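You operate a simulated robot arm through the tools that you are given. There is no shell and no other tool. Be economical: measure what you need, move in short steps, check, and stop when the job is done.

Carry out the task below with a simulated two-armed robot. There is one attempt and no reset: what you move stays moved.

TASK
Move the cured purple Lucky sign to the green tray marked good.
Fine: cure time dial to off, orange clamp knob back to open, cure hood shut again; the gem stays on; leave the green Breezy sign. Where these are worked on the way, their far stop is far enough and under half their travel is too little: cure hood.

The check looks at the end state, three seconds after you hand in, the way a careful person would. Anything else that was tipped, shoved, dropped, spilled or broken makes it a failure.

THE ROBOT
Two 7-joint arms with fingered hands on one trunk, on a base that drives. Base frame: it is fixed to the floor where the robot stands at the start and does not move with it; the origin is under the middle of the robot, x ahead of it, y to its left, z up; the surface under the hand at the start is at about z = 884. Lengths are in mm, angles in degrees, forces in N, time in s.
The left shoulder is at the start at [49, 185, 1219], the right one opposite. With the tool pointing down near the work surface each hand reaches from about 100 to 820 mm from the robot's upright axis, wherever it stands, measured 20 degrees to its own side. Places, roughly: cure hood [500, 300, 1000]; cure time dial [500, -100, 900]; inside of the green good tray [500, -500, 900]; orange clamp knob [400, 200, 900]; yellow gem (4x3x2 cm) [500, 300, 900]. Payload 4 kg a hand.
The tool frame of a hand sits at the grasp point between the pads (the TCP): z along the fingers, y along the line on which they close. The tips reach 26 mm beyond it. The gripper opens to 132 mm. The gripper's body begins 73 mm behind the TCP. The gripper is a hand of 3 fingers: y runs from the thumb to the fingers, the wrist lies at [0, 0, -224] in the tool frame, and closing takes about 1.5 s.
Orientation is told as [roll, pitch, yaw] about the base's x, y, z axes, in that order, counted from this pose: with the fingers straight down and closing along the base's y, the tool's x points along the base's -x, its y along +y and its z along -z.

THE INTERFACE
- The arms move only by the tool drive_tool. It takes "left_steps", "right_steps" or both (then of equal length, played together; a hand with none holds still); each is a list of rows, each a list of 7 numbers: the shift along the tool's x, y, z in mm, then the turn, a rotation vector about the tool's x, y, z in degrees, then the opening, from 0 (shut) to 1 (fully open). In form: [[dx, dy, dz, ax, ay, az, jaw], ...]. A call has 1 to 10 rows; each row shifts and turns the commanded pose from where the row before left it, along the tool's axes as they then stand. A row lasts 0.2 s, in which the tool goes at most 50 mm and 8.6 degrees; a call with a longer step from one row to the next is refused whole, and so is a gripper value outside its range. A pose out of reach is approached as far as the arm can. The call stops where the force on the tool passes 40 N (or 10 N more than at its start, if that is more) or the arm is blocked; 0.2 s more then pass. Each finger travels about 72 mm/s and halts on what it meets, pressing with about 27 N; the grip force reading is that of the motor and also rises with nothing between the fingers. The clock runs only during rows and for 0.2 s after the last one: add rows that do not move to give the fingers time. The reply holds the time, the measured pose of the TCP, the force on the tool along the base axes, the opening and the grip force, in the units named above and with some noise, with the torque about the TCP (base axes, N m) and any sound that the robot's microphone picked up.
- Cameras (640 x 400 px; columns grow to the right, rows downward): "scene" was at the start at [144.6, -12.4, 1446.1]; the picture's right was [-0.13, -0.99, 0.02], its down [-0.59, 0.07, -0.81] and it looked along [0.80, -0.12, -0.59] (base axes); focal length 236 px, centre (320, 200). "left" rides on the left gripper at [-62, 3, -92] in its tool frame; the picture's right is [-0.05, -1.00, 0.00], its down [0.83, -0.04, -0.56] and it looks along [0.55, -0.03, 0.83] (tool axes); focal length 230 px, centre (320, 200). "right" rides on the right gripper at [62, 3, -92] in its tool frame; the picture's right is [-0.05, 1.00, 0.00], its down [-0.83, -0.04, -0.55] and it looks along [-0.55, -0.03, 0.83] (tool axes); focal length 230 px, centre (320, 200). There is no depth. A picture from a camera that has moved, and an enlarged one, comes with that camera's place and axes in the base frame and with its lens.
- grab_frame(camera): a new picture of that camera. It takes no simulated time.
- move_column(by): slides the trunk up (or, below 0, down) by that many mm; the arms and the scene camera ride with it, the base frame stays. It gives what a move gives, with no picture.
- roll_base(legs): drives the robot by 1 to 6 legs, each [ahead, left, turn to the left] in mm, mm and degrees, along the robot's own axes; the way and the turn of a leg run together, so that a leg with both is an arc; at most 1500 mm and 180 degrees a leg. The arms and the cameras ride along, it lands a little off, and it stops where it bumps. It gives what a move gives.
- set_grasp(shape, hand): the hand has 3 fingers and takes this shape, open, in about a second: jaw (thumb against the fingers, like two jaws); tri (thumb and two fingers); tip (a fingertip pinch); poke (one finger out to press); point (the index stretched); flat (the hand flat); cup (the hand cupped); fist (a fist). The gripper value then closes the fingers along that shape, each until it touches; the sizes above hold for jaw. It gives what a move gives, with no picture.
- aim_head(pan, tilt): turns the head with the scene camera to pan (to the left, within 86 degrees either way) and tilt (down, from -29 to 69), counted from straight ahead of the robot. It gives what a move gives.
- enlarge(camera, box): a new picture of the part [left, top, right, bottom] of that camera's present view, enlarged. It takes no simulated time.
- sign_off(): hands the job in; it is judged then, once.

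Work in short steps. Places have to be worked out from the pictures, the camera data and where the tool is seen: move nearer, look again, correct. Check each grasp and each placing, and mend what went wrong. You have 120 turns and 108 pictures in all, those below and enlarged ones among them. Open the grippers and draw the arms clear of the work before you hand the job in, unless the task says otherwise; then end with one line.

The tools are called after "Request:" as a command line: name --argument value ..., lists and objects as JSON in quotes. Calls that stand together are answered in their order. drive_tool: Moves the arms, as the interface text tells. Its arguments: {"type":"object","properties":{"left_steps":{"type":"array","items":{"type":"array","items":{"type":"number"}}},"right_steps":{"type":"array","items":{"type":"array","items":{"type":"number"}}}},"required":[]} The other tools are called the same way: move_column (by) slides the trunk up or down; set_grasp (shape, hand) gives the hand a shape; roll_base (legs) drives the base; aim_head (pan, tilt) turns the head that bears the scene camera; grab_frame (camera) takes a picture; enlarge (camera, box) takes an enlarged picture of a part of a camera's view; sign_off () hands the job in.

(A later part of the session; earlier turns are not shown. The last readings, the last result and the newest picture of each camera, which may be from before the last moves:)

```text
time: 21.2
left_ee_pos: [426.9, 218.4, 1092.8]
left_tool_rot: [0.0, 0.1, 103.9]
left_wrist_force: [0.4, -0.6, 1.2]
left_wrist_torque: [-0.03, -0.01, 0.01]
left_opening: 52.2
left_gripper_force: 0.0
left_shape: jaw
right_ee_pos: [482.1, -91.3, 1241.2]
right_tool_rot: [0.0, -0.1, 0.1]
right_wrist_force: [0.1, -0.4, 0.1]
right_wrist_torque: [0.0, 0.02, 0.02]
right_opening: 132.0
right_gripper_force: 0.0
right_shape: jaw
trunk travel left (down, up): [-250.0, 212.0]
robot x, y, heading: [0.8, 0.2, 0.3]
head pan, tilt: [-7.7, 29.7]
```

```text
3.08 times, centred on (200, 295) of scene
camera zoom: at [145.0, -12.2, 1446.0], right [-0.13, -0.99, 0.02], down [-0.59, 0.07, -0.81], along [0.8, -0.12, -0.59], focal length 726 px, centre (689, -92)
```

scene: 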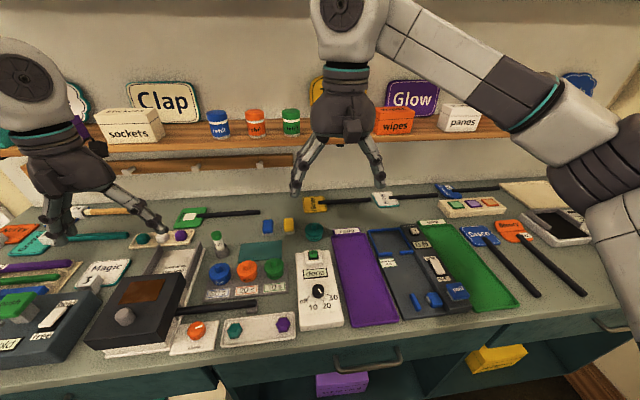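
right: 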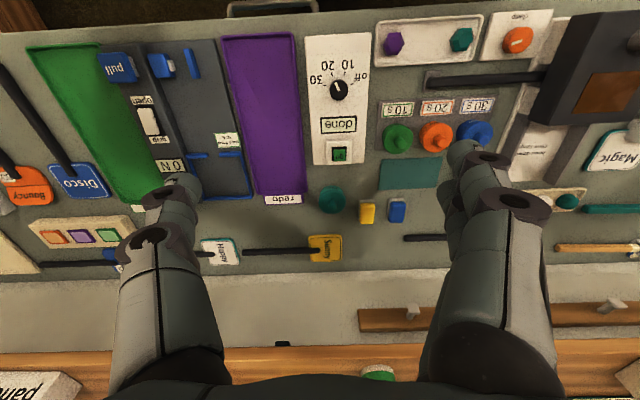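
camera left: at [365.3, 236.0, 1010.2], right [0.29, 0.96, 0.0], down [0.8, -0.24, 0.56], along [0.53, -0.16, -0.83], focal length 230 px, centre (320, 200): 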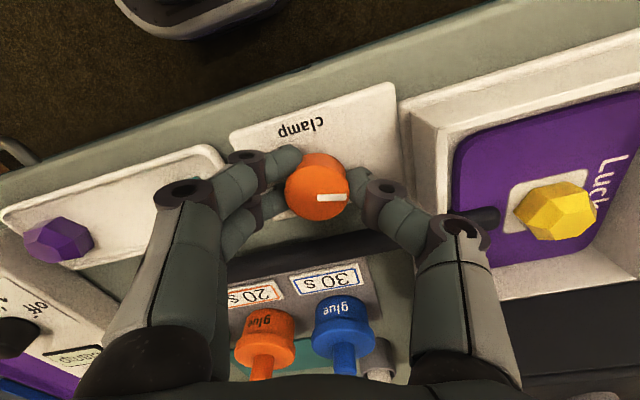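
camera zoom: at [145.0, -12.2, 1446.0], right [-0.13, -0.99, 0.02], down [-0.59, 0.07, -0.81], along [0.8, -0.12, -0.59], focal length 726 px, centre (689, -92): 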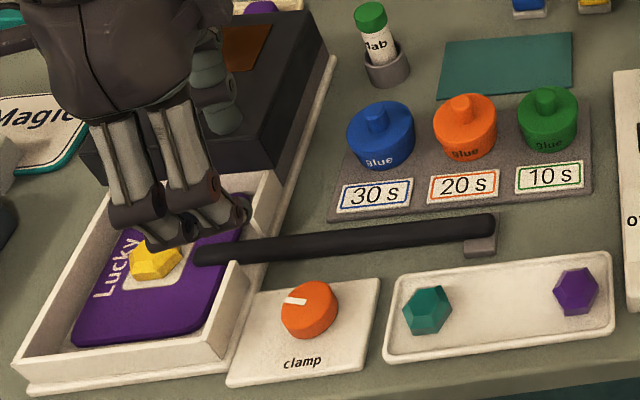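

The clamp knob now points left with the bar retracted. I unwind the left wrist while lowering the right hand above the dial at about (478, -61, 922).

Request:
drive_tool --left_steps '[[0, 0, -20, 0, 0, 8.3, 0.4], [0, 0, -20, 0, 0, 8.3, 0.4], [0, 0, -20, 0, 0, 8.3, 0.4], [0, 0, 0, 0, 0, 8.3, 0.4], [0, 0, 0, 0, 0, 8.3, 0.4], [0, 0, 0, 0, 0, 8.3, 0.4], [0, 0, 0, 0, 0, 8.3, 0.4], [0, 0, 0, 0, 0, 8.3, 0.4], [0, 0, 0, 0, 0, 8.3, 0.4], [0, 0, 0, 0, 0, 8.3, 0.4]]' --right_steps '[[0, 15, 25, 0, 0, 0, 0.8], [0, 15, 27, 0, 0, 0, 0.6], [0, 0, 27, 0, 0, 0, 0.5], [0, 0, 27, 0, 0, 0, 0.5], [0, 0, 27, 0, 0, 0, 0.5], [0, 0, 27, 0, 0, 0, 0.5], [0, 0, 27, 0, 0, 0, 0.5], [0, 0, 27, 0, 0, 0, 0.5], [0, 0, 27, 0, 0, 0, 0.5], [0, 0, 22, 0, 0, 0, 0.5]]'

Request:
grab_frame --camera "right"

```text
time: 23.4
left_ee_pos: [426.4, 217.7, 1153.0]
left_tool_rot: [0.1, 0.0, 20.9]
left_wrist_force: [0.3, -0.4, -1.1]
left_wrist_torque: [0.01, 0.04, -0.02]
left_opening: 52.3
left_gripper_force: 0.1
left_shape: jaw
right_ee_pos: [481.8, -62.7, 978.0]
right_tool_rot: [-0.1, 0.0, 0.0]
right_wrist_force: [-1.0, 0.2, 0.7]
right_wrist_torque: [0.0, 0.01, 0.02]
right_opening: 66.5
right_gripper_force: 0.0
right_shape: jaw
trunk travel left (down, up): [-250.0, 212.0]
robot x, y, heading: [0.3, -3.2, -0.1]
head pan, tilt: [-7.7, 29.7]
```

```text
70 pictures are left
camera right: at [419.5, -59.1, 1072.1], right [0.05, 1.0, 0.0], down [0.83, -0.04, 0.55], along [0.55, -0.03, -0.83], focal length 230 px, centre (320, 200)
```

right: 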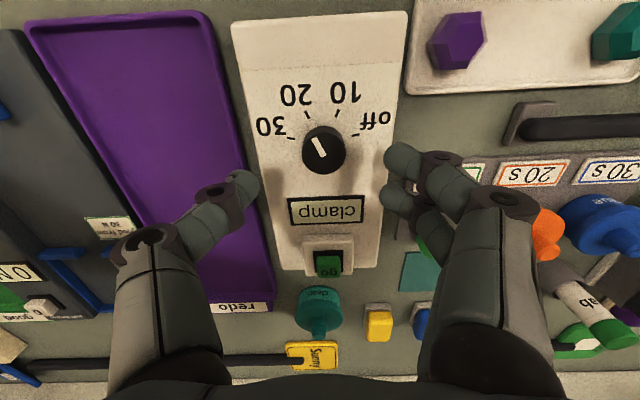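

The dial is at (478, -60). I descend around it and close.

Request:
drive_tool --right_steps '[[4, 2, 20, 0, 0, 0, 0.4], [0, 0, 20, 0, 0, 0, 0.4], [0, 0, 0, 0, 0, 0, 0.3], [0, 0, 0, 0, 0, 0, 0.15], [0, 0, 0, 0, 0, 0, 0.1], [0, 0, 0, 0, 0, 0, 0.1]]' --left_steps '[[0, 20, 0, 0, 0, 8, 0.4], [0, 20, 0, 0, 0, 8, 0.4], [0, 30, 0, 0, 0, 4.9, 0.4], [0, 45, 0, 0, 0, 0, 0.4], [0, 45, 0, 0, 0, 0, 0.4], [0, 45, 0, 0, 0, 0, 0.4]]'

Request:
grab_frame --camera "right"

Request:
enlarge --camera "scene" --box '[260, 220, 400, 320]'

```text
time: 24.8
left_ee_pos: [411.6, 422.3, 1154.2]
left_tool_rot: [-0.3, 0.0, 0.1]
left_wrist_force: [0.1, 0.4, -0.7]
left_wrist_torque: [0.0, -0.01, -0.01]
left_opening: 52.5
left_gripper_force: 0.0
left_shape: jaw
right_ee_pos: [476.4, -61.3, 937.7]
right_tool_rot: [-0.1, -0.1, 0.0]
right_wrist_force: [-2.5, -3.1, -1.8]
right_wrist_torque: [-0.06, 0.04, 0.02]
right_opening: 19.2
right_gripper_force: 27.1
right_shape: jaw
trunk travel left (down, up): [-250.0, 212.0]
robot x, y, heading: [0.6, 0.7, 0.1]
head pan, tilt: [-7.7, 29.7]
```

```text
69 pictures are left
camera right: at [414.6, -56.2, 1030.8], right [0.05, 1.0, 0.0], down [0.83, -0.04, 0.55], along [0.55, -0.03, -0.83], focal length 230 px, centre (320, 200)
```

right: 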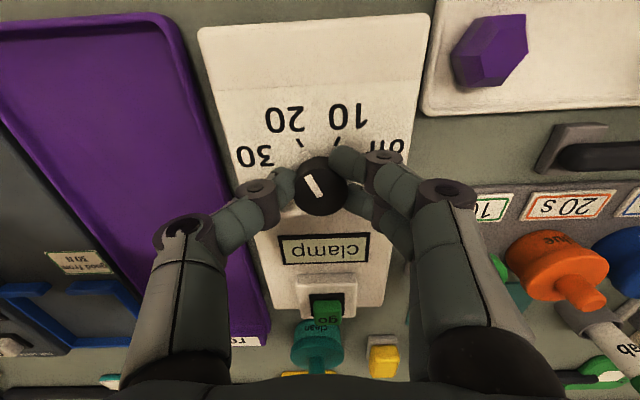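

```text
4.00 times, centred on (330, 270) of scene
camera zoom: at [144.1, -11.2, 1446.1], right [-0.13, -0.99, 0.02], down [-0.59, 0.07, -0.81], along [0.8, -0.12, -0.59], focal length 943 px, centre (280, -80)
```

zoom: 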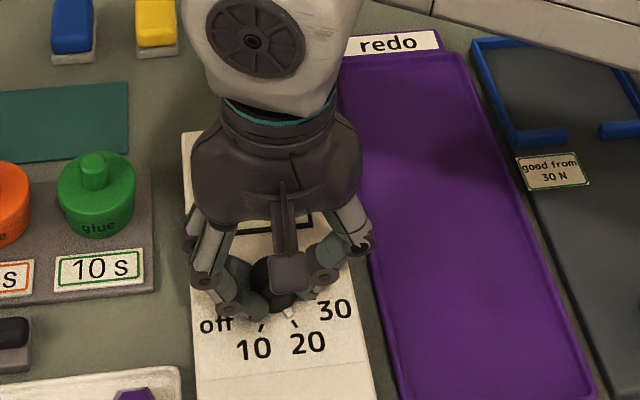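

The dial is gripped. I turn clockwise 40° and check.

Request:
drive_tool --right_steps '[[0, 0, 0, 0, 0, 8, 0.1], [0, 0, 0, 0, 0, 8, 0.1], [0, 0, 0, 0, 0, 8, 0.1], [0, 0, 0, 0, 0, 8, 0.1], [0, 0, 0, 0, 0, 8, 0.1], [0, 0, 0, 0, 0, 0, 0.1]]'

Request:
grab_frame --camera "right"

```text
time: 25.8
left_ee_pos: [410.3, 420.6, 1155.7]
left_tool_rot: [0.0, -0.2, 0.1]
left_wrist_force: [0.7, 0.2, -0.6]
left_wrist_torque: [0.0, 0.05, 0.0]
left_opening: 52.5
left_gripper_force: 0.1
left_shape: jaw
right_ee_pos: [477.7, -56.6, 935.8]
right_tool_rot: [0.4, 0.9, -29.7]
right_wrist_force: [-13.5, -1.1, 12.7]
right_wrist_torque: [-0.1, 0.26, -0.09]
right_opening: 20.1
right_gripper_force: 26.9
right_shape: jaw
right hand out of reach, approached as far as the arm can: row 4, 5
trunk travel left (down, up): [-250.0, 212.0]
robot x, y, heading: [0.9, -0.2, 0.3]
head pan, tilt: [-7.7, 29.7]
stopped in row 5 (right hand): the force on the tool passed its limit at 52 N (the readings are from after the stop); the commanded pose is now the measured one
```

```text
67 pictures are left
camera right: at [426.6, -25.1, 1030.7], right [0.54, 0.84, 0.01], down [0.7, -0.46, 0.54], along [0.46, -0.29, -0.84], focal length 230 px, centre (320, 200)
```

right: 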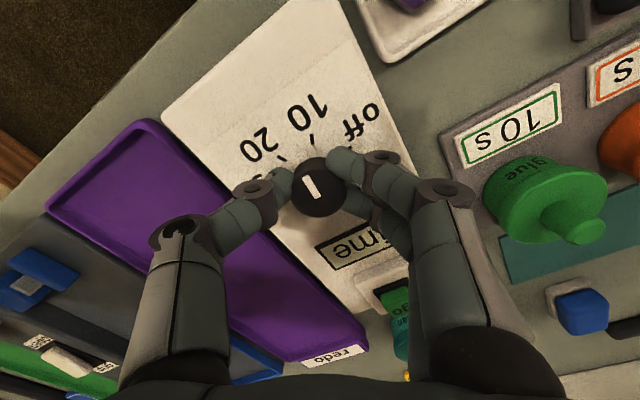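

The right arm reaches its wrist limit near yaw -30°. I release, rise a little, turn back to about +36°, and check where the pointer is.

Request:
drive_tool --right_steps '[[0, 0, 0, 0, 0, 0, 0.3], [0, 0, -15, 0, 0, 0, 0.4], [0, 0, -25, 0, 0, -8, 0.4], [0, 0, 0, 0, 0, -8, 0.4], [0, 0, 0, 0, 0, -8, 0.4], [0, 0, 0, 0, 0, -8, 0.4], [0, 0, 0, 0, 0, -8, 0.4], [0, 0, 0, 0, 0, -8, 0.4], [0, 0, 0, 0, 0, -8, 0.4], [0, 0, 0, 0, 0, -8, 0.4]]'

Request:
grab_frame --camera "right"

```text
time: 28.0
left_ee_pos: [410.4, 422.3, 1154.5]
left_tool_rot: [0.1, 0.0, 0.1]
left_wrist_force: [0.9, -0.7, -0.3]
left_wrist_torque: [-0.01, 0.03, 0.0]
left_opening: 52.4
left_gripper_force: 0.2
left_shape: jaw
right_ee_pos: [487.1, -60.2, 969.6]
right_tool_rot: [0.9, 0.0, 33.9]
right_wrist_force: [0.3, 0.3, 0.1]
right_wrist_torque: [-0.04, 0.0, 0.02]
right_opening: 52.5
right_gripper_force: 0.0
right_shape: jaw
right hand out of reach, approached as far as the arm can: row 2
trunk travel left (down, up): [-250.0, 212.0]
robot x, y, heading: [1.6, -0.3, 0.1]
head pan, tilt: [-7.7, 29.7]
```

```text
66 pictures are left
camera right: at [435.0, -94.0, 1062.6], right [-0.52, 0.86, 0.02], down [0.72, 0.42, 0.55], along [0.47, 0.3, -0.83], focal length 230 px, centre (320, 200)
```

right: 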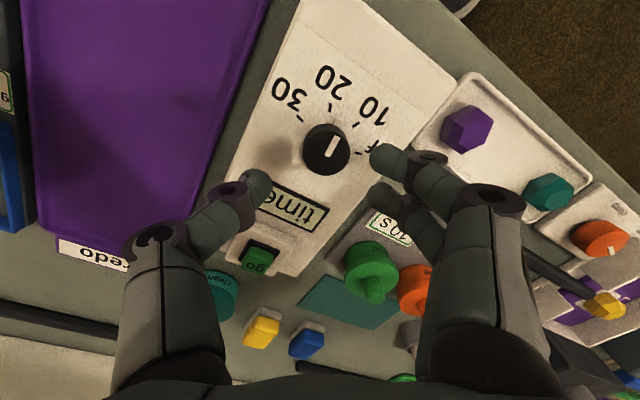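

The pointer needs about 52° more clockwise. I rotate the hand a bit more back, centre on the dial, descend and close.

Request:
drive_tool --right_steps '[[6, 5, 0, 0, 0, 0, 0.4], [0, 0, 0, 0, 0, -8, 0.4], [0, 0, 17, 0, 0, 0, 0.4], [0, 0, 16, 0, 0, 0, 0.4], [0, 0, 0, 0, 0, 0, 0.25], [0, 0, 0, 0, 0, 0, 0.1], [0, 0, 0, 0, 0, 0, 0.1], [0, 0, 0, 0, 0, 0, 0.1]]'

Request:
grab_frame --camera "right"

```text
time: 29.8
left_ee_pos: [411.4, 420.2, 1154.1]
left_tool_rot: [0.0, 0.1, 0.1]
left_wrist_force: [-1.1, 0.0, 0.0]
left_wrist_torque: [0.03, 0.0, 0.03]
left_opening: 52.5
left_gripper_force: 0.1
left_shape: jaw
right_ee_pos: [479.2, -60.0, 936.4]
right_tool_rot: [1.0, -0.1, 41.9]
right_wrist_force: [0.9, -2.3, -1.8]
right_wrist_torque: [-0.07, 0.04, -0.01]
right_opening: 19.6
right_gripper_force: 26.7
right_shape: jaw
trunk travel left (down, up): [-250.0, 212.0]
robot x, y, heading: [-1.0, -2.0, 0.2]
head pan, tilt: [-7.7, 29.7]
```

```text
65 pictures are left
camera right: at [432.2, -100.0, 1029.0], right [-0.63, 0.78, 0.02], down [0.65, 0.52, 0.56], along [0.42, 0.36, -0.83], focal length 230 px, centre (320, 200)
```

right: 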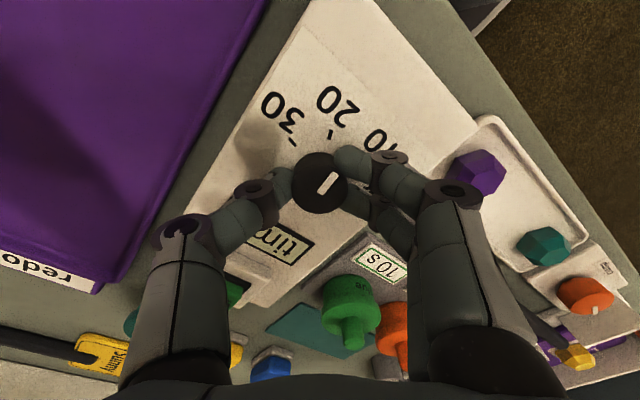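

Gripped; now I turn clockwise about 54°.

Request:
drive_tool --right_steps '[[0, 0, 0, 0, 0, 8, 0.1], [0, 0, 0, 0, 0, 8, 0.1], [0, 0, 0, 0, 0, 8, 0.1], [0, 0, 0, 0, 0, 8, 0.1], [0, 0, 0, 0, 0, 8, 0.1], [0, 0, 0, 0, 0, 8, 0.1], [0, 0, 0, 0, 0, 6, 0.1], [0, 0, 0, 0, 0, 0, 0.1]]'

Request:
grab_frame --camera "right"

```text
time: 31.6
left_ee_pos: [411.9, 421.8, 1154.2]
left_tool_rot: [0.1, -0.1, 0.0]
left_wrist_force: [0.5, -0.4, -0.7]
left_wrist_torque: [-0.02, 0.02, 0.03]
left_opening: 52.1
left_gripper_force: 0.1
left_shape: jaw
right_ee_pos: [479.7, -60.2, 936.4]
right_tool_rot: [0.6, 0.6, -12.1]
right_wrist_force: [-2.1, 1.3, -7.1]
right_wrist_torque: [0.04, -0.05, -0.01]
right_opening: 19.7
right_gripper_force: 27.2
right_shape: jaw
trunk travel left (down, up): [-250.0, 212.0]
robot x, y, heading: [1.0, -1.0, -0.1]
head pan, tilt: [-7.7, 29.7]
```

```text
64 pictures are left
camera right: at [420.9, -44.7, 1030.2], right [0.26, 0.97, 0.01], down [0.81, -0.22, 0.54], along [0.53, -0.13, -0.84], focal length 230 px, centre (320, 200)
```

right: 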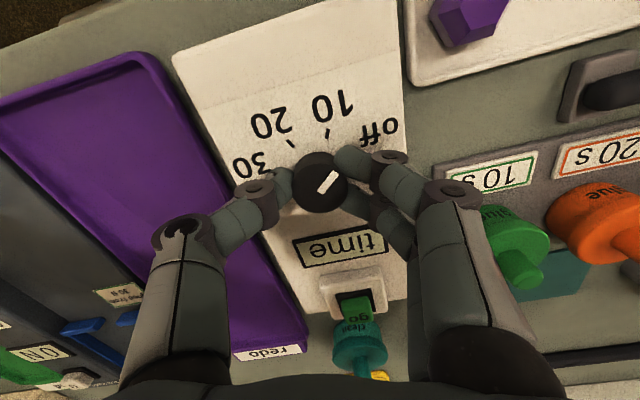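

I release and lift to see the pointer against the ticks.

Request:
drive_tool --right_steps '[[0, 0, 0, 0, 0, 0, 0.3], [0, 0, 0, 0, 0, 0, 0.4], [0, 0, -40, 0, 0, 0, 0.4], [0, 0, -30, 0, 0, 0, 0.4]]'

Request:
enlarge --camera "right" --box '[240, 60, 420, 240]'

Request:
enlarge --camera "scene" --box '[280, 230, 380, 330]'

```text
time: 32.6
left_ee_pos: [410.9, 420.9, 1154.0]
left_tool_rot: [0.1, 0.0, 0.1]
left_wrist_force: [-0.1, 0.2, 0.6]
left_wrist_torque: [0.01, 0.03, 0.0]
left_opening: 52.3
left_gripper_force: 0.0
left_shape: jaw
right_ee_pos: [479.3, -62.4, 1003.7]
right_tool_rot: [0.7, 0.7, -12.1]
right_wrist_force: [-0.3, 0.2, 0.1]
right_wrist_torque: [-0.02, 0.02, 0.02]
right_opening: 52.2
right_gripper_force: 0.1
right_shape: jaw
trunk travel left (down, up): [-250.0, 212.0]
robot x, y, heading: [-0.4, -3.8, -0.3]
head pan, tilt: [-7.7, 29.7]
```

```text
2.22 times, centred on (330, 150) of right
camera zoom: at [420.9, -47.4, 1099.0], right [0.26, 0.97, 0.01], down [0.81, -0.22, 0.54], along [0.53, -0.13, -0.84], focal length 511 px, centre (298, 311)
```

zoom: 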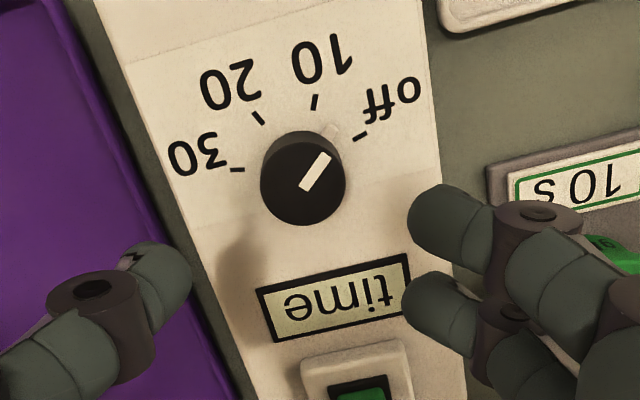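

```text
4.00 times, centred on (330, 280) of scene
camera zoom: at [144.4, -12.3, 1446.2], right [-0.13, -0.99, 0.02], down [-0.59, 0.07, -0.81], along [0.8, -0.12, -0.59], focal length 943 px, centre (280, -120)
```

zoom: 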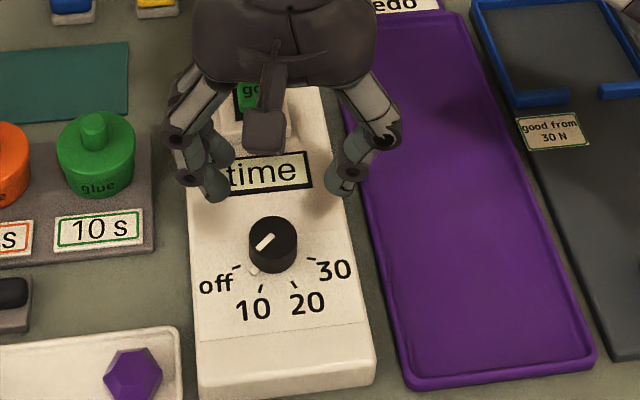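

The pointer is between 10 and off, about 18–20° short. I turn the hand back 24°, regrip and turn 20° more.

Request:
drive_tool --right_steps '[[0, 0, 0, 0, 0, -8, 0.4], [0, 0, 0, 0, 0, -8, 0.4], [0, 2, 20, 0, 0, -8, 0.4], [0, 0, 30, 0, 0, 0, 0.4], [0, 0, 17, 0, 0, 0, 0.4], [0, 0, 0, 0, 0, 0, 0.2], [0, 0, 0, 0, 0, 0, 0.1], [0, 0, 0, 0, 0, 0, 0.1], [0, 0, 0, 0, 0, 0, 0.1]]'

Request:
drive_tool --right_steps '[[0, 0, 0, 0, 0, 7, 0.1], [0, 0, 0, 0, 0, 7, 0.1], [0, 0, 0, 0, 0, 6, 0.1], [0, 0, 0, 0, 0, 0, 0.1]]'

Request:
enlarge --camera "right" --box '[220, 60, 420, 260]'

```text
time: 34.6
left_ee_pos: [411.4, 421.0, 1153.2]
left_tool_rot: [0.0, 0.0, 0.1]
left_wrist_force: [0.4, 0.2, 0.3]
left_wrist_torque: [-0.01, -0.01, 0.01]
left_opening: 52.3
left_gripper_force: 0.0
left_shape: jaw
right_ee_pos: [477.3, -59.3, 939.8]
right_tool_rot: [0.8, 0.4, 11.9]
right_wrist_force: [-0.4, -5.0, -3.1]
right_wrist_torque: [-0.13, -0.04, -0.02]
right_opening: 19.1
right_gripper_force: 27.3
right_shape: jaw
trunk travel left (down, up): [-250.0, 212.0]
robot x, y, heading: [1.0, -1.1, 0.1]
head pan, tilt: [-7.7, 29.7]
```

```text
time: 35.6
left_ee_pos: [411.7, 422.7, 1154.4]
left_tool_rot: [0.0, 0.0, 0.1]
left_wrist_force: [-0.2, 0.3, 0.0]
left_wrist_torque: [-0.02, -0.03, -0.03]
left_opening: 52.4
left_gripper_force: 0.1
left_shape: jaw
right_ee_pos: [479.6, -59.8, 939.6]
right_tool_rot: [0.7, 0.7, -8.2]
right_wrist_force: [-3.4, -0.3, -7.4]
right_wrist_torque: [0.0, 0.07, -0.01]
right_opening: 18.7
right_gripper_force: 27.1
right_shape: jaw
trunk travel left (down, up): [-250.0, 212.0]
robot x, y, heading: [-3.8, -0.4, -0.0]
head pan, tilt: [-7.7, 29.7]
```

```text
2.00 times, centred on (320, 160) of right
camera zoom: at [419.2, -47.2, 1033.0], right [0.19, 0.98, 0.01], down [0.82, -0.17, 0.54], along [0.54, -0.1, -0.84], focal length 460 px, centre (320, 280)
```

zoom: 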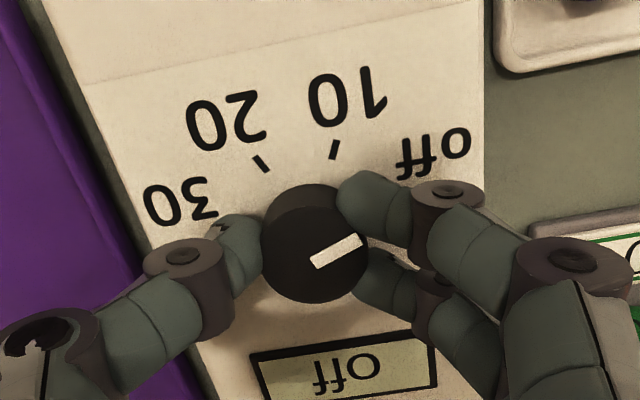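

The display reads "off". I release, raise the right hand, and start turning it towards yaw +90° for the handle, while the left hand moves further aside.

Request:
drive_tool --right_steps '[[0, 0, 0, 0, 0, 0, 0.25], [0, 0, 0, 0, 0, 0, 0.4], [0, 0, -40, 0, 0, 0, 0.4], [0, 0, -45, 0, 0, 0, 0.4], [0, 0, -45, 0, 0, -8.2, 0.4], [0, 0, 0, 0, 0, -8.2, 0.4], [0, 0, 0, 0, 0, -8.2, 0.4], [0, 0, 0, 0, 0, -8.2, 0.4], [0, 0, 0, 0, 0, -8.2, 0.4], [0, 0, 0, 0, 0, -8.2, 0.4]]' --left_steps '[[0, 10, 0, 0, 0, 0, 0.4], [0, 10, 0, 0, 0, 0, 0.4], [0, 10, 0, 0, 0, 0, 0.4], [0, 10, 0, 0, 0, 0, 0.4], [0, 10, 0, 0, 0, 0, 0.4], [0, 10, 0, 0, 0, 0, 0.4], [0, 0, 0, 0, 0, 0, 0.4], [0, 0, 0, 0, 0, 0, 0.4], [0, 0, 0, 0, 0, 0, 0.4], [0, 0, 0, 0, 0, 0, 0.4]]'

Request:
grab_frame --camera "scene"

```text
time: 37.8
left_ee_pos: [410.1, 481.1, 1153.4]
left_tool_rot: [0.0, 0.0, 0.0]
left_wrist_force: [-1.1, -0.4, -0.6]
left_wrist_torque: [0.01, -0.01, -0.03]
left_opening: 52.8
left_gripper_force: 0.0
left_shape: jaw
right_ee_pos: [480.4, -59.6, 1068.4]
right_tool_rot: [1.0, -0.1, 41.3]
right_wrist_force: [0.1, -0.4, 0.3]
right_wrist_torque: [0.01, -0.02, -0.02]
right_opening: 52.3
right_gripper_force: 0.0
right_shape: jaw
trunk travel left (down, up): [-250.0, 212.0]
robot x, y, heading: [-3.3, -3.3, 0.1]
head pan, tilt: [-7.7, 29.7]
```

```text
60 pictures are left
camera scene: at [144.6, -12.3, 1446.1], right [-0.13, -0.99, 0.02], down [-0.59, 0.07, -0.81], along [0.8, -0.12, -0.59], focal length 236 px, centre (320, 200)
```

scene: 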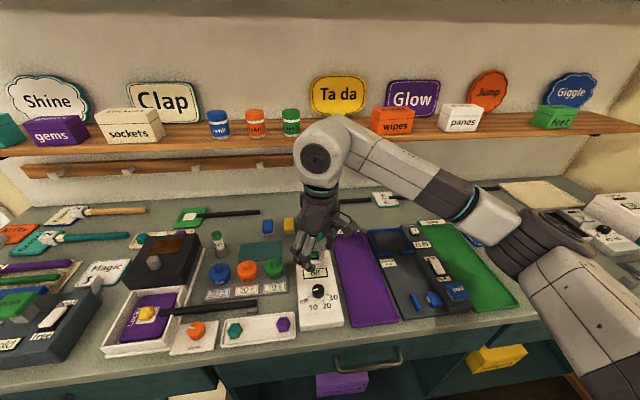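

Everything looks undisturbed. I finish the turn to yaw 90° and then move left over the handle at y≈190.

Request:
drive_tool --right_steps '[[0, 0, 0, 0, 0, -8.2, 0.4], [0, 0, 0, 0, 0, -8.2, 0.4], [0, 0, 0, 0, 0, -8.2, 0.4], [0, 0, 0, 0, 0, -8.2, 0.4], [0, 0, 0, 0, 0, -8.2, 0.4], [0, 0, 0, 0, 0, -7.7, 0.4], [-48, 0, 0, 0, 0, 0, 0.4], [-48, 0, 0, 0, 0, 0, 0.4], [-48, 0, 0, 0, 0, 0, 0.4], [-48, 0, 0, 0, 0, 0, 0.4]]'

Request:
grab_frame --camera "right"

```text
time: 40.0
left_ee_pos: [409.9, 482.4, 1151.9]
left_tool_rot: [-0.2, 0.0, 0.1]
left_wrist_force: [-0.1, 0.4, -0.5]
left_wrist_torque: [-0.05, 0.0, 0.0]
left_opening: 52.5
left_gripper_force: 0.1
left_shape: jaw
right_ee_pos: [481.1, 136.3, 1073.8]
right_tool_rot: [0.4, -0.6, 89.9]
right_wrist_force: [-0.3, 0.2, 0.0]
right_wrist_torque: [-0.08, 0.02, 0.02]
right_opening: 52.4
right_gripper_force: 0.1
right_shape: jaw
trunk travel left (down, up): [-250.0, 212.0]
robot x, y, heading: [2.7, -3.4, -0.2]
head pan, tilt: [-7.7, 29.7]
```

```text
59 pictures are left
camera right: at [478.9, 73.2, 1165.5], right [-1.0, 0.06, 0.01], down [0.05, 0.82, 0.56], along [0.02, 0.56, -0.83], focal length 230 px, centre (320, 200)
```

right: 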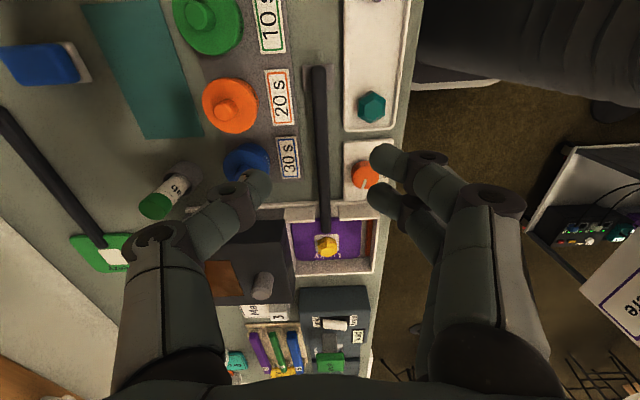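

The handle lies along y at x≈479.5, z≈899. I move to y≈175 (between teal gem and clamp knob), narrow the fingers and descend to z≈955 first.

Request:
drive_tool --right_steps '[[-39, 1.5, 0, 0, 0, 0, 0.3], [0, 0, 40, 0, 0, 0, 0.28], [0, 0, 40, 0, 0, 0, 0.28], [0, 0, 38, 0, 0, 0, 0.28], [0, 0, 0, 0, 0, 0, 0.28]]'

Request:
grab_frame --camera "right"

Request:
enlarge --camera "scene" --box '[100, 230, 300, 360]'

```text
time: 41.2
left_ee_pos: [410.5, 479.9, 1153.6]
left_tool_rot: [0.1, 0.0, 0.1]
left_wrist_force: [-0.4, 0.4, -0.4]
left_wrist_torque: [-0.01, 0.02, 0.0]
left_opening: 52.4
left_gripper_force: 0.0
left_shape: jaw
right_ee_pos: [480.4, 173.7, 955.8]
right_tool_rot: [0.6, -0.8, 89.9]
right_wrist_force: [0.0, -0.5, -0.6]
right_wrist_torque: [-0.02, 0.01, -0.01]
right_opening: 37.1
right_gripper_force: 0.1
right_shape: jaw
trunk travel left (down, up): [-250.0, 212.0]
robot x, y, heading: [3.4, -1.9, -0.2]
head pan, tilt: [-7.7, 29.7]
```

```text
58 pictures are left
camera right: at [476.9, 109.9, 1046.8], right [-1.0, 0.06, 0.01], down [0.05, 0.82, 0.57], along [0.02, 0.57, -0.82], focal length 230 px, centre (320, 200)
```

right: 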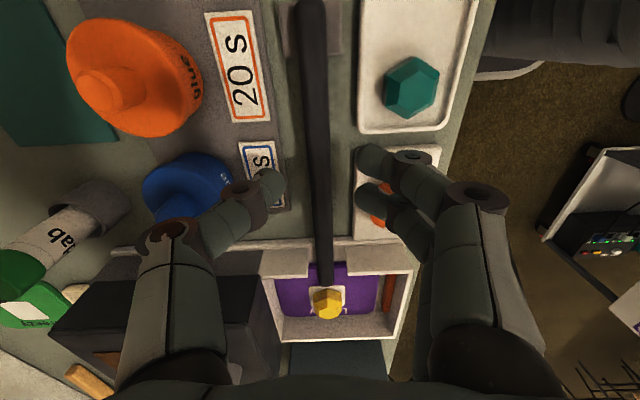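

```text
3.08 times, centred on (200, 295) of scene
camera zoom: at [144.6, -12.8, 1446.1], right [-0.13, -0.99, 0.02], down [-0.59, 0.07, -0.81], along [0.8, -0.12, -0.59], focal length 726 px, centre (689, -92)
```

zoom: 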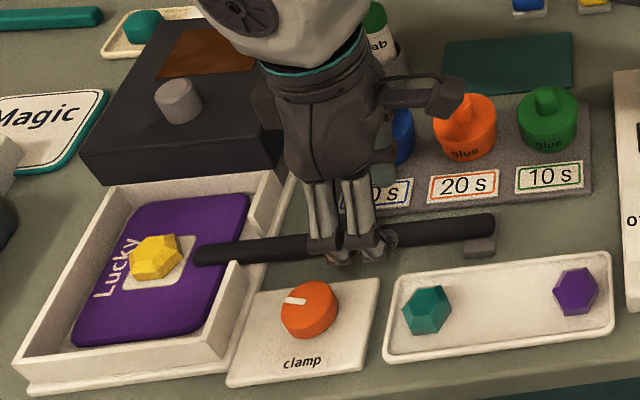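

The handle runs between the fingers. I descend to z≈914 and close.

Request:
drive_tool --right_steps '[[0, 0, 25, 0, 0, 0, 0.28], [0, 0, 17, 0, 0, 0, 0.28], [0, 0, 0, 0, 0, 0, 0.28]]'

Request:
grab_frame --camera "right"

Request:
enlarge --camera "scene" --box '[160, 270, 260, 340]'

```text
time: 42.0
left_ee_pos: [410.4, 481.7, 1154.5]
left_tool_rot: [0.0, 0.1, 0.1]
left_wrist_force: [-1.8, -0.9, -0.1]
left_wrist_torque: [0.04, 0.0, 0.02]
left_opening: 52.1
left_gripper_force: 0.1
left_shape: jaw
right_ee_pos: [479.4, 172.3, 912.5]
right_tool_rot: [0.5, -0.8, 89.8]
right_wrist_force: [0.1, 0.6, 14.2]
right_wrist_torque: [-0.02, 0.33, 0.02]
right_opening: 36.3
right_gripper_force: 0.0
right_shape: jaw
trunk travel left (down, up): [-250.0, 212.0]
robot x, y, heading: [-0.7, -0.7, -0.0]
head pan, tilt: [-7.7, 29.7]
```

```text
56 pictures are left
camera right: at [476.5, 110.9, 1005.6], right [-1.0, 0.06, 0.01], down [0.05, 0.82, 0.57], along [0.02, 0.57, -0.82], focal length 230 px, centre (320, 200)
```

right: 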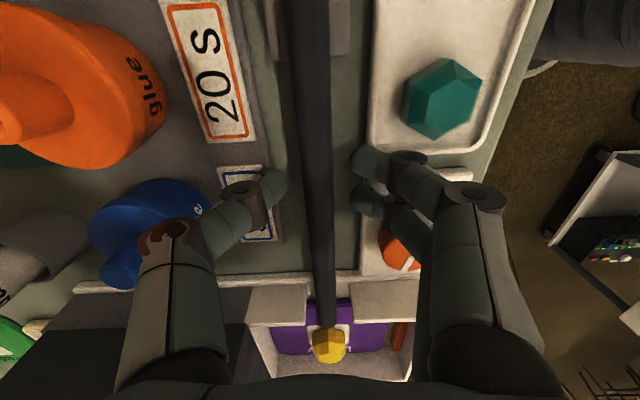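

```text
5.71 times, centred on (210, 305) of scene
camera zoom: at [143.6, -12.4, 1446.4], right [-0.13, -0.99, 0.02], down [-0.59, 0.07, -0.81], along [0.8, -0.12, -0.59], focal length 1347 px, centre (949, -400)
```

zoom: 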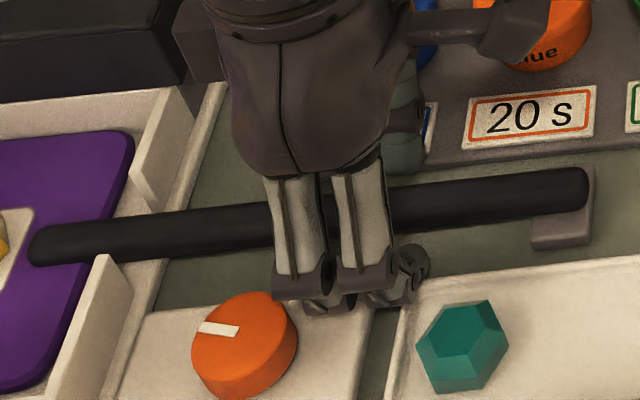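

A light contact (14 N up), so I rise 3 mm and close on the handle.

Request:
drive_tool --right_steps '[[0, 0, -3, 0, 0, 0, 0.28], [0, 0, 0, 0, 0, 0, 0.15], [0, 0, 0, 0, 0, 0, 0.05], [0, 0, 0, 0, 0, 0, 0], [0, 0, 0, 0, 0, 0, 0]]'

Request:
grab_frame --camera "right"

```text
time: 43.2
left_ee_pos: [411.0, 480.3, 1153.4]
left_tool_rot: [0.0, 0.0, 0.1]
left_wrist_force: [0.2, -0.2, 0.6]
left_wrist_torque: [0.01, -0.03, -0.02]
left_opening: 52.2
left_gripper_force: 0.1
left_shape: jaw
right_ee_pos: [479.0, 173.5, 915.7]
right_tool_rot: [0.5, -0.7, 89.8]
right_wrist_force: [-0.1, -0.4, 0.3]
right_wrist_torque: [-0.02, 0.0, 0.04]
right_opening: 10.6
right_gripper_force: 26.9
right_shape: jaw
trunk travel left (down, up): [-250.0, 212.0]
robot x, y, heading: [-4.2, -2.3, -0.0]
head pan, tilt: [-7.7, 29.7]
```

```text
54 pictures are left
camera right: at [476.4, 111.1, 1007.2], right [-1.0, 0.06, 0.01], down [0.05, 0.82, 0.57], along [0.02, 0.56, -0.82], focal length 230 px, centre (320, 200)
```

right: 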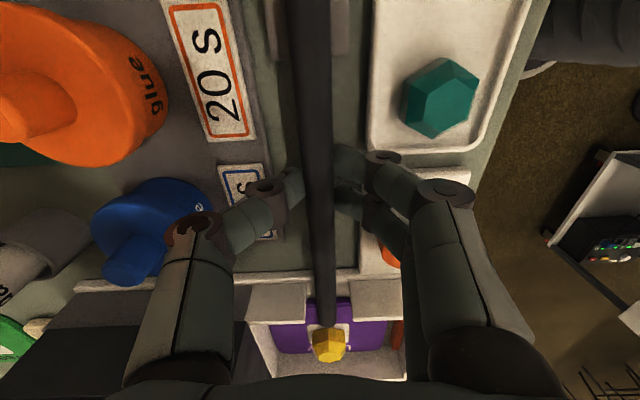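

The grip holds (27 N, halted on the handle). I lift gently 20 mm and check.

Request:
drive_tool --right_steps '[[0, 0, -5, 0, 0, 0, 0], [0, 0, -7, 0, 0, 0, 0], [0, 0, -10, 0, 0, 0, 0], [0, 0, 0, 0, 0, 0, 0]]'

Request:
enlarge --camera "scene" --box '[100, 230, 300, 360]'

```text
time: 44.2
left_ee_pos: [410.9, 481.5, 1154.4]
left_tool_rot: [0.0, 0.0, 0.1]
left_wrist_force: [0.7, 0.0, 0.5]
left_wrist_torque: [0.03, -0.01, -0.02]
left_opening: 52.4
left_gripper_force: 0.1
left_shape: jaw
right_ee_pos: [478.8, 172.7, 937.1]
right_tool_rot: [0.5, -0.7, 89.8]
right_wrist_force: [0.8, -0.2, 0.3]
right_wrist_torque: [-0.09, -0.03, 0.03]
right_opening: 10.8
right_gripper_force: 26.9
right_shape: jaw
trunk travel left (down, up): [-250.0, 212.0]
robot x, y, heading: [0.9, -1.7, -0.1]
head pan, tilt: [-7.7, 29.7]
```

```text
3.08 times, centred on (200, 295) of scene
camera zoom: at [144.8, -12.1, 1446.0], right [-0.13, -0.99, 0.02], down [-0.59, 0.07, -0.81], along [0.8, -0.12, -0.59], focal length 726 px, centre (689, -92)
```

zoom: 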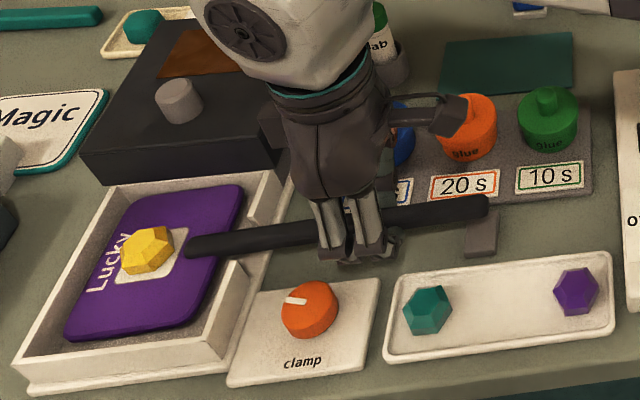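

The sign comes up level with the gem on. I lift on to carrying height.

Request:
drive_tool --right_steps '[[0, 0, -20, 0, 0, 0, 0], [0, 0, -25, 0, 0, 0, 0], [0, 0, -25, 0, 0, 0, 0], [0, 0, -25, 0, 0, 0, 0], [0, 0, -25, 0, 0, 0, 0], [0, 0, -15, 0, 0, 0, 0], [15, 0, 0, 0, 0, 0, 0], [30, 0, 0, 0, 0, 0, 0], [35, 0, 0, 0, 0, 0, 0], [35, 0, 0, 0, 0, 0, 0]]'

Request:
grab_frame --camera "scene"

```text
time: 46.4
left_ee_pos: [410.3, 479.7, 1154.1]
left_tool_rot: [0.1, 0.0, 0.1]
left_wrist_force: [-0.6, -0.1, 0.1]
left_wrist_torque: [-0.03, 0.0, 0.04]
left_opening: 52.2
left_gripper_force: 0.0
left_shape: jaw
right_ee_pos: [478.8, 53.2, 1071.0]
right_tool_rot: [0.5, -0.8, 89.9]
right_wrist_force: [-0.2, 0.0, -0.5]
right_wrist_torque: [-0.05, 0.03, -0.03]
right_opening: 10.6
right_gripper_force: 27.4
right_shape: jaw
trunk travel left (down, up): [-250.0, 212.0]
robot x, y, heading: [1.1, -0.8, 0.4]
head pan, tilt: [-7.7, 29.7]
```

```text
52 pictures are left
camera scene: at [144.7, -13.9, 1446.1], right [-0.13, -0.99, 0.01], down [-0.59, 0.07, -0.81], along [0.8, -0.11, -0.59], focal length 236 px, centre (320, 200)
```

scene: 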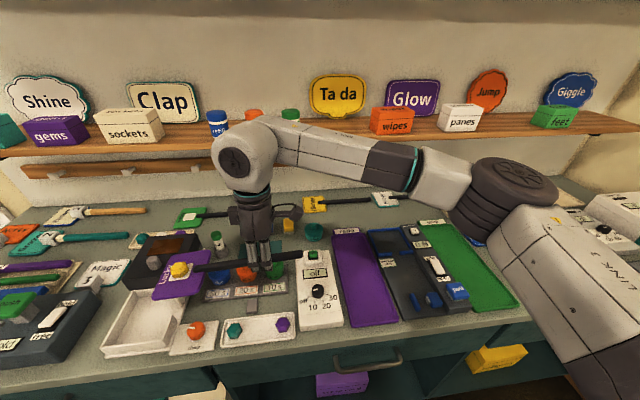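

The sign is held level above the bench. I carry it on to the right at this height.

Request:
drive_tool --right_steps '[[35, 0, 0, 0, 0, 0, 0], [38, 0, 0, 0, 0, 0, 0], [38, 0, 0, 0, 0, 0, 0], [38, 0, 0, 0, 0, 0, 0], [38, 0, 0, 0, 0, 0, 0], [38, 0, 0, 0, 0, 0, 0], [38, 0, 0, 0, 0, 0, 0], [38, 0, 0, 0, 0, 0, 0], [38, 0, 0, 0, 0, 0, 0], [30, 0, 0, 0, 0, 0, 0]]'

Request:
grab_frame --camera "scene"

```text
time: 48.6
left_ee_pos: [409.3, 479.9, 1152.9]
left_tool_rot: [0.0, 0.0, 0.1]
left_wrist_force: [0.5, 0.0, -0.1]
left_wrist_torque: [-0.02, -0.03, 0.02]
left_opening: 52.2
left_gripper_force: 0.0
left_shape: jaw
right_ee_pos: [475.6, -313.4, 1066.8]
right_tool_rot: [0.6, -0.7, 89.9]
right_wrist_force: [-0.9, 0.0, -0.9]
right_wrist_torque: [-0.09, -0.03, 0.0]
right_opening: 10.6
right_gripper_force: 26.5
right_shape: jaw
trunk travel left (down, up): [-250.0, 212.0]
robot x, y, heading: [-1.4, 1.1, -0.0]
head pan, tilt: [-7.7, 29.7]
```

```text
51 pictures are left
camera scene: at [144.2, -13.3, 1446.1], right [-0.13, -0.99, 0.01], down [-0.59, 0.07, -0.81], along [0.8, -0.11, -0.59], focal length 236 px, centre (320, 200)
```

scene: 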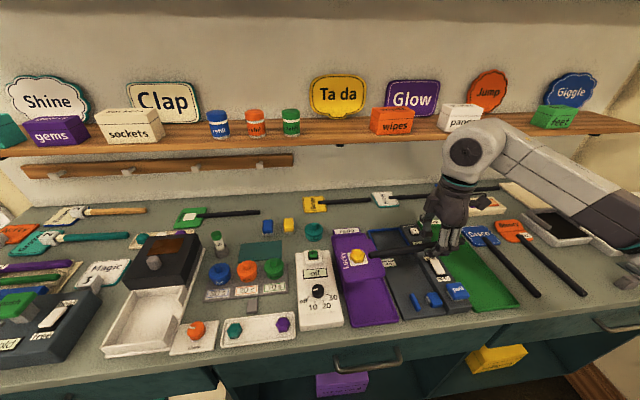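

I rotate the sign 90° clockwise so the head points away (+x).

Request:
drive_tool --right_steps '[[0, 0, 0, 0, 0, 8, 0], [0, 0, 0, 0, 0, 8, 0], [0, 0, 0, 0, 0, 8, 0], [0, 0, 0, 0, 0, 8, 0], [0, 0, 0, 0, 0, 8, 0], [0, 0, 0, 0, 0, 8, 0], [0, 0, 0, 0, 0, 8, 0], [0, 0, 0, 0, 0, 8, 0], [0, 0, 0, 0, 0, 8, 0], [0, 0, 0, 0, 0, 8, 0]]'

Request:
drive_tool --right_steps '[[0, 0, 0, 0, 0, 8, 0], [0, 0, 0, 0, 0, 1.9, 0], [0, -30, 0, 0, 0, 0, 0], [0, -35, 0, 0, 0, 0, 0], [0, -35, 0, 0, 0, 0, 0], [0, -35, 0, 0, 0, 0, 0], [0, -35, 0, 0, 0, 0, 0], [0, -20, 0, 0, 0, 0, 0], [0, 0, 0, 0, 0, 0, 0]]'

Request:
grab_frame --camera "right"

Request:
grab_frame --camera "scene"

```text
time: 50.8
left_ee_pos: [411.3, 482.8, 1153.0]
left_tool_rot: [0.1, 0.0, 0.1]
left_wrist_force: [-0.2, -0.3, 0.5]
left_wrist_torque: [-0.02, 0.0, 0.03]
left_opening: 52.3
left_gripper_force: 0.1
left_shape: jaw
right_ee_pos: [476.6, -313.8, 1066.0]
right_tool_rot: [0.8, 0.4, 9.7]
right_wrist_force: [0.4, -0.4, -1.0]
right_wrist_torque: [-0.04, 0.07, 0.0]
right_opening: 10.6
right_gripper_force: 27.1
right_shape: jaw
trunk travel left (down, up): [-250.0, 212.0]
robot x, y, heading: [2.5, 1.1, 0.0]
head pan, tilt: [-7.7, 29.7]
```

```text
time: 52.8
left_ee_pos: [410.2, 481.7, 1152.8]
left_tool_rot: [-0.1, 0.1, 0.1]
left_wrist_force: [0.9, 0.3, 0.1]
left_wrist_torque: [-0.03, 0.0, -0.03]
left_opening: 52.3
left_gripper_force: 0.1
left_shape: jaw
right_ee_pos: [477.2, -502.3, 1063.2]
right_tool_rot: [0.7, 0.5, -0.1]
right_wrist_force: [0.8, 0.3, -0.9]
right_wrist_torque: [0.02, 0.06, 0.02]
right_opening: 10.6
right_gripper_force: 27.0
right_shape: jaw
trunk travel left (down, up): [-250.0, 212.0]
robot x, y, heading: [3.1, -2.3, -0.1]
head pan, tilt: [-7.7, 29.7]
```

```text
50 pictures are left
camera right: at [417.2, -499.9, 1156.7], right [0.05, 1.0, 0.01], down [0.84, -0.05, 0.55], along [0.55, -0.02, -0.84], focal length 230 px, centre (320, 200)
```

right: 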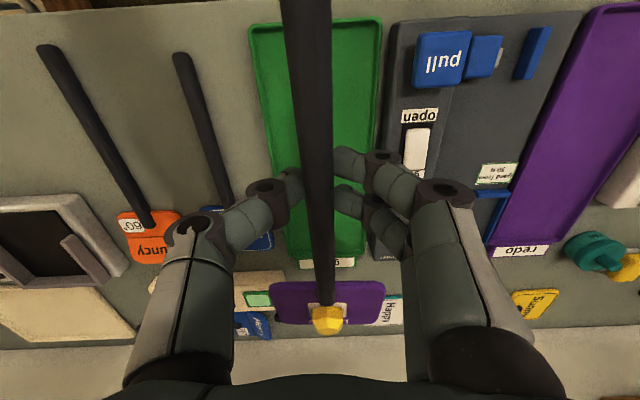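

```text
49 pictures are left
camera scene: at [144.8, -12.3, 1446.1], right [-0.13, -0.99, 0.02], down [-0.59, 0.07, -0.81], along [0.8, -0.12, -0.59], focal length 236 px, centre (320, 200)
```

scene: 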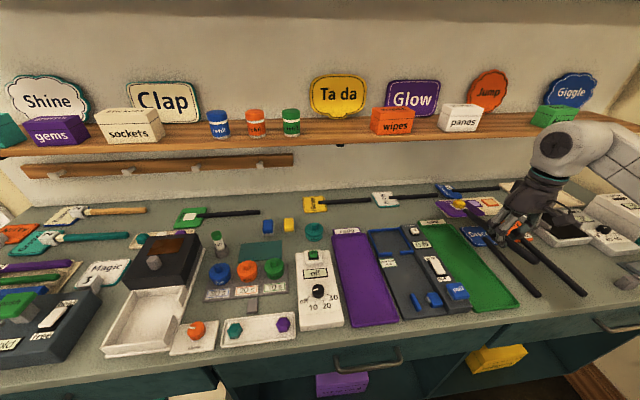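

Tray centre line is about y=-500 and the sign at y≈-502. I zoom in to check whether the sign has drooped before lowering.

Request:
enlarge --camera "scene" --box '[410, 170, 560, 310]'

Request:
enlarge --camera "right" --box '[220, 180, 440, 360]'

```text
2.86 times, centred on (485, 240) of scene
camera zoom: at [144.8, -12.3, 1446.1], right [-0.13, -0.99, 0.02], down [-0.59, 0.07, -0.81], along [0.8, -0.12, -0.59], focal length 674 px, centre (-151, 86)
```

zoom: 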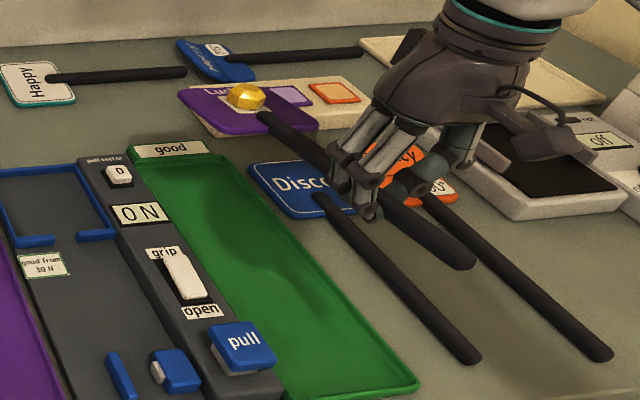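

```text
2.22 times, centred on (330, 270) of right
camera zoom: at [417.2, -499.9, 1156.7], right [0.05, 1.0, 0.01], down [0.84, -0.05, 0.55], along [0.55, -0.02, -0.84], focal length 511 px, centre (298, 44)
```

zoom: 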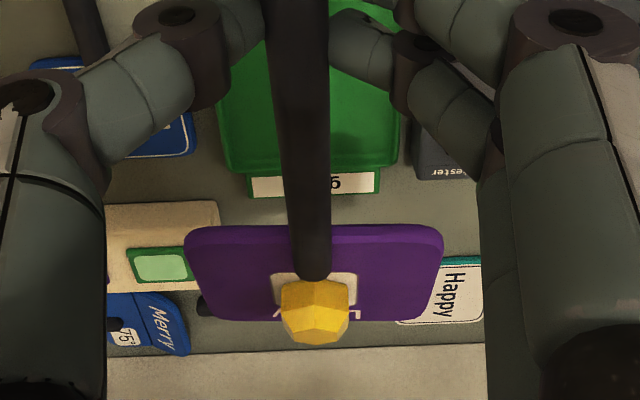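

The sign has pivoted about 13° head-down in the grip. I pitch the hand by -13° to level it, then look again.

Request:
drive_tool --right_steps '[[0, 0, 0, 0, -4, 0, 0], [0, 0, 0, 0, -5, 0, 0], [0, 0, 0, 0, -4, 0, 0], [0, 0, 0, 0, 0, 0, 0]]'

Request:
enlarge --camera "scene" --box '[410, 170, 560, 310]'

Request:
grab_frame --camera "right"

```text
time: 53.8
left_ee_pos: [411.8, 480.1, 1153.6]
left_tool_rot: [0.0, 0.0, 0.1]
left_wrist_force: [-0.6, 0.1, -0.2]
left_wrist_torque: [0.0, 0.01, -0.03]
left_opening: 52.2
left_gripper_force: 0.1
left_shape: jaw
right_ee_pos: [479.1, -503.0, 1064.9]
right_tool_rot: [0.8, -12.5, -0.2]
right_wrist_force: [0.6, 0.2, -0.4]
right_wrist_torque: [-0.01, 0.08, -0.02]
right_opening: 10.4
right_gripper_force: 27.2
right_shape: jaw
trunk travel left (down, up): [-250.0, 212.0]
robot x, y, heading: [1.3, 2.0, -0.1]
head pan, tilt: [-7.7, 29.7]
```

```text
2.86 times, centred on (485, 240) of scene
camera zoom: at [145.1, -12.6, 1446.0], right [-0.13, -0.99, 0.02], down [-0.59, 0.07, -0.81], along [0.8, -0.12, -0.59], focal length 674 px, centre (-151, 86)
```

zoom: 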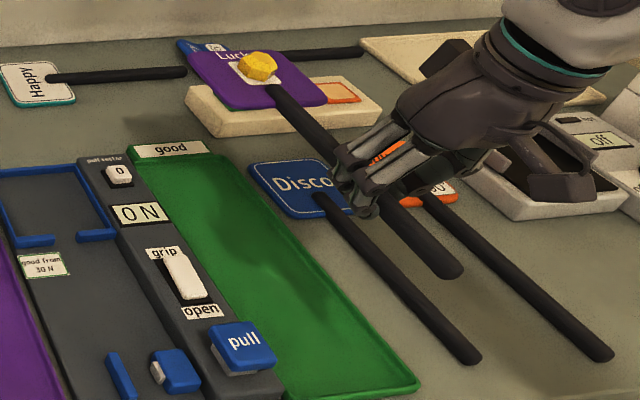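

```text
45 pictures are left
camera right: at [398.2, -500.2, 1141.4], right [0.05, 1.0, 0.02], down [0.69, -0.05, 0.72], along [0.72, -0.02, -0.69], focal length 230 px, centre (320, 200)
```

right: 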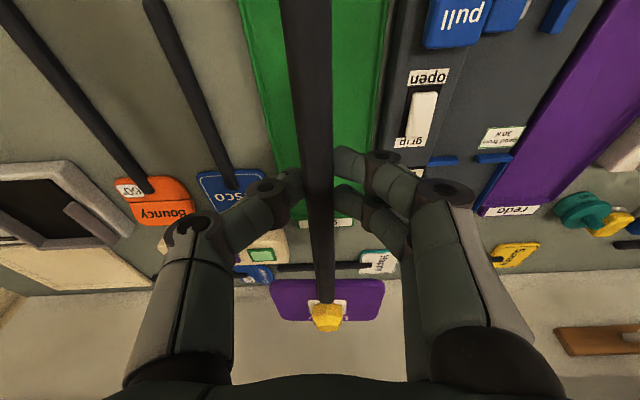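

The sign is now level (ends at z≈1058). I centre it over the tray (TCP x≈487, y≈-501) and lower to about z=955.

Request:
drive_tool --right_steps '[[-7.3, 2, 1.6, 0, 0, 0, 0], [6.6, 0, 29.2, 0, 0, 0, 0], [6.6, 0, 29.2, 0, 0, 0, 0], [6.6, 0, 29.2, 0, 0, 0, 0], [4.4, 0, 19.5, 0, 0, 0, 0], [0, 0, 0, 0, 0, 0, 0]]'

Request:
enlarge --camera "scene" --box '[410, 190, 560, 330]'

Request:
grab_frame --camera "right"

```text
time: 55.2
left_ee_pos: [410.8, 481.4, 1154.2]
left_tool_rot: [0.0, 0.0, 0.1]
left_wrist_force: [-0.2, -0.1, -0.4]
left_wrist_torque: [0.02, 0.0, -0.01]
left_opening: 52.4
left_gripper_force: 0.1
left_shape: jaw
right_ee_pos: [484.0, -499.9, 954.8]
right_tool_rot: [0.8, -12.5, -0.2]
right_wrist_force: [-0.3, 0.4, -1.8]
right_wrist_torque: [-0.01, 0.07, -0.02]
right_opening: 10.5
right_gripper_force: 27.6
right_shape: jaw
trunk travel left (down, up): [-250.0, 212.0]
robot x, y, heading: [-2.2, 1.6, -0.0]
head pan, tilt: [-7.7, 29.7]
```

```text
2.86 times, centred on (485, 260) of scene
camera zoom: at [144.6, -12.3, 1446.1], right [-0.13, -0.99, 0.02], down [-0.59, 0.07, -0.81], along [0.8, -0.12, -0.59], focal length 674 px, centre (-151, 29)
```

zoom: 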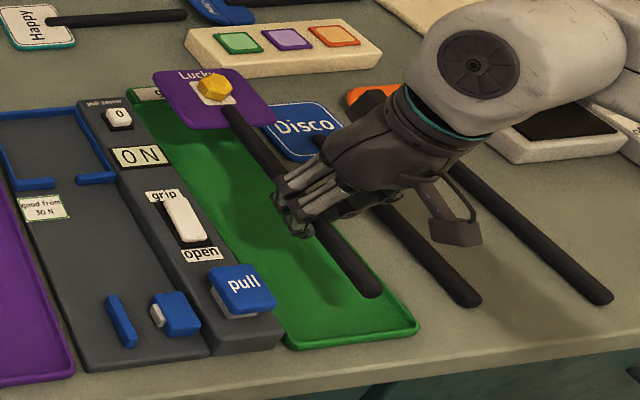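

```text
43 pictures are left
camera right: at [403.8, -497.4, 1033.2], right [0.05, 1.0, 0.02], down [0.69, -0.05, 0.72], along [0.72, -0.02, -0.69], focal length 230 px, centre (320, 200)
```

right: 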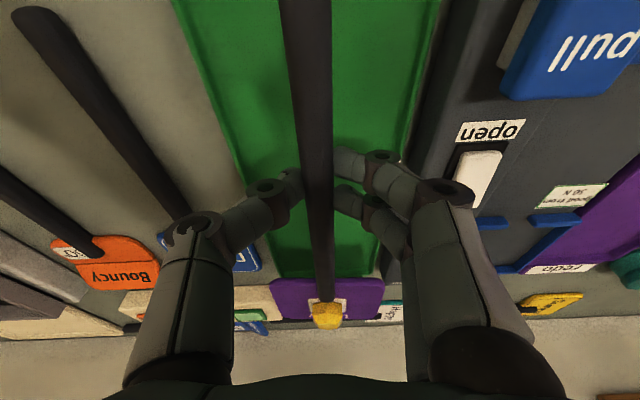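

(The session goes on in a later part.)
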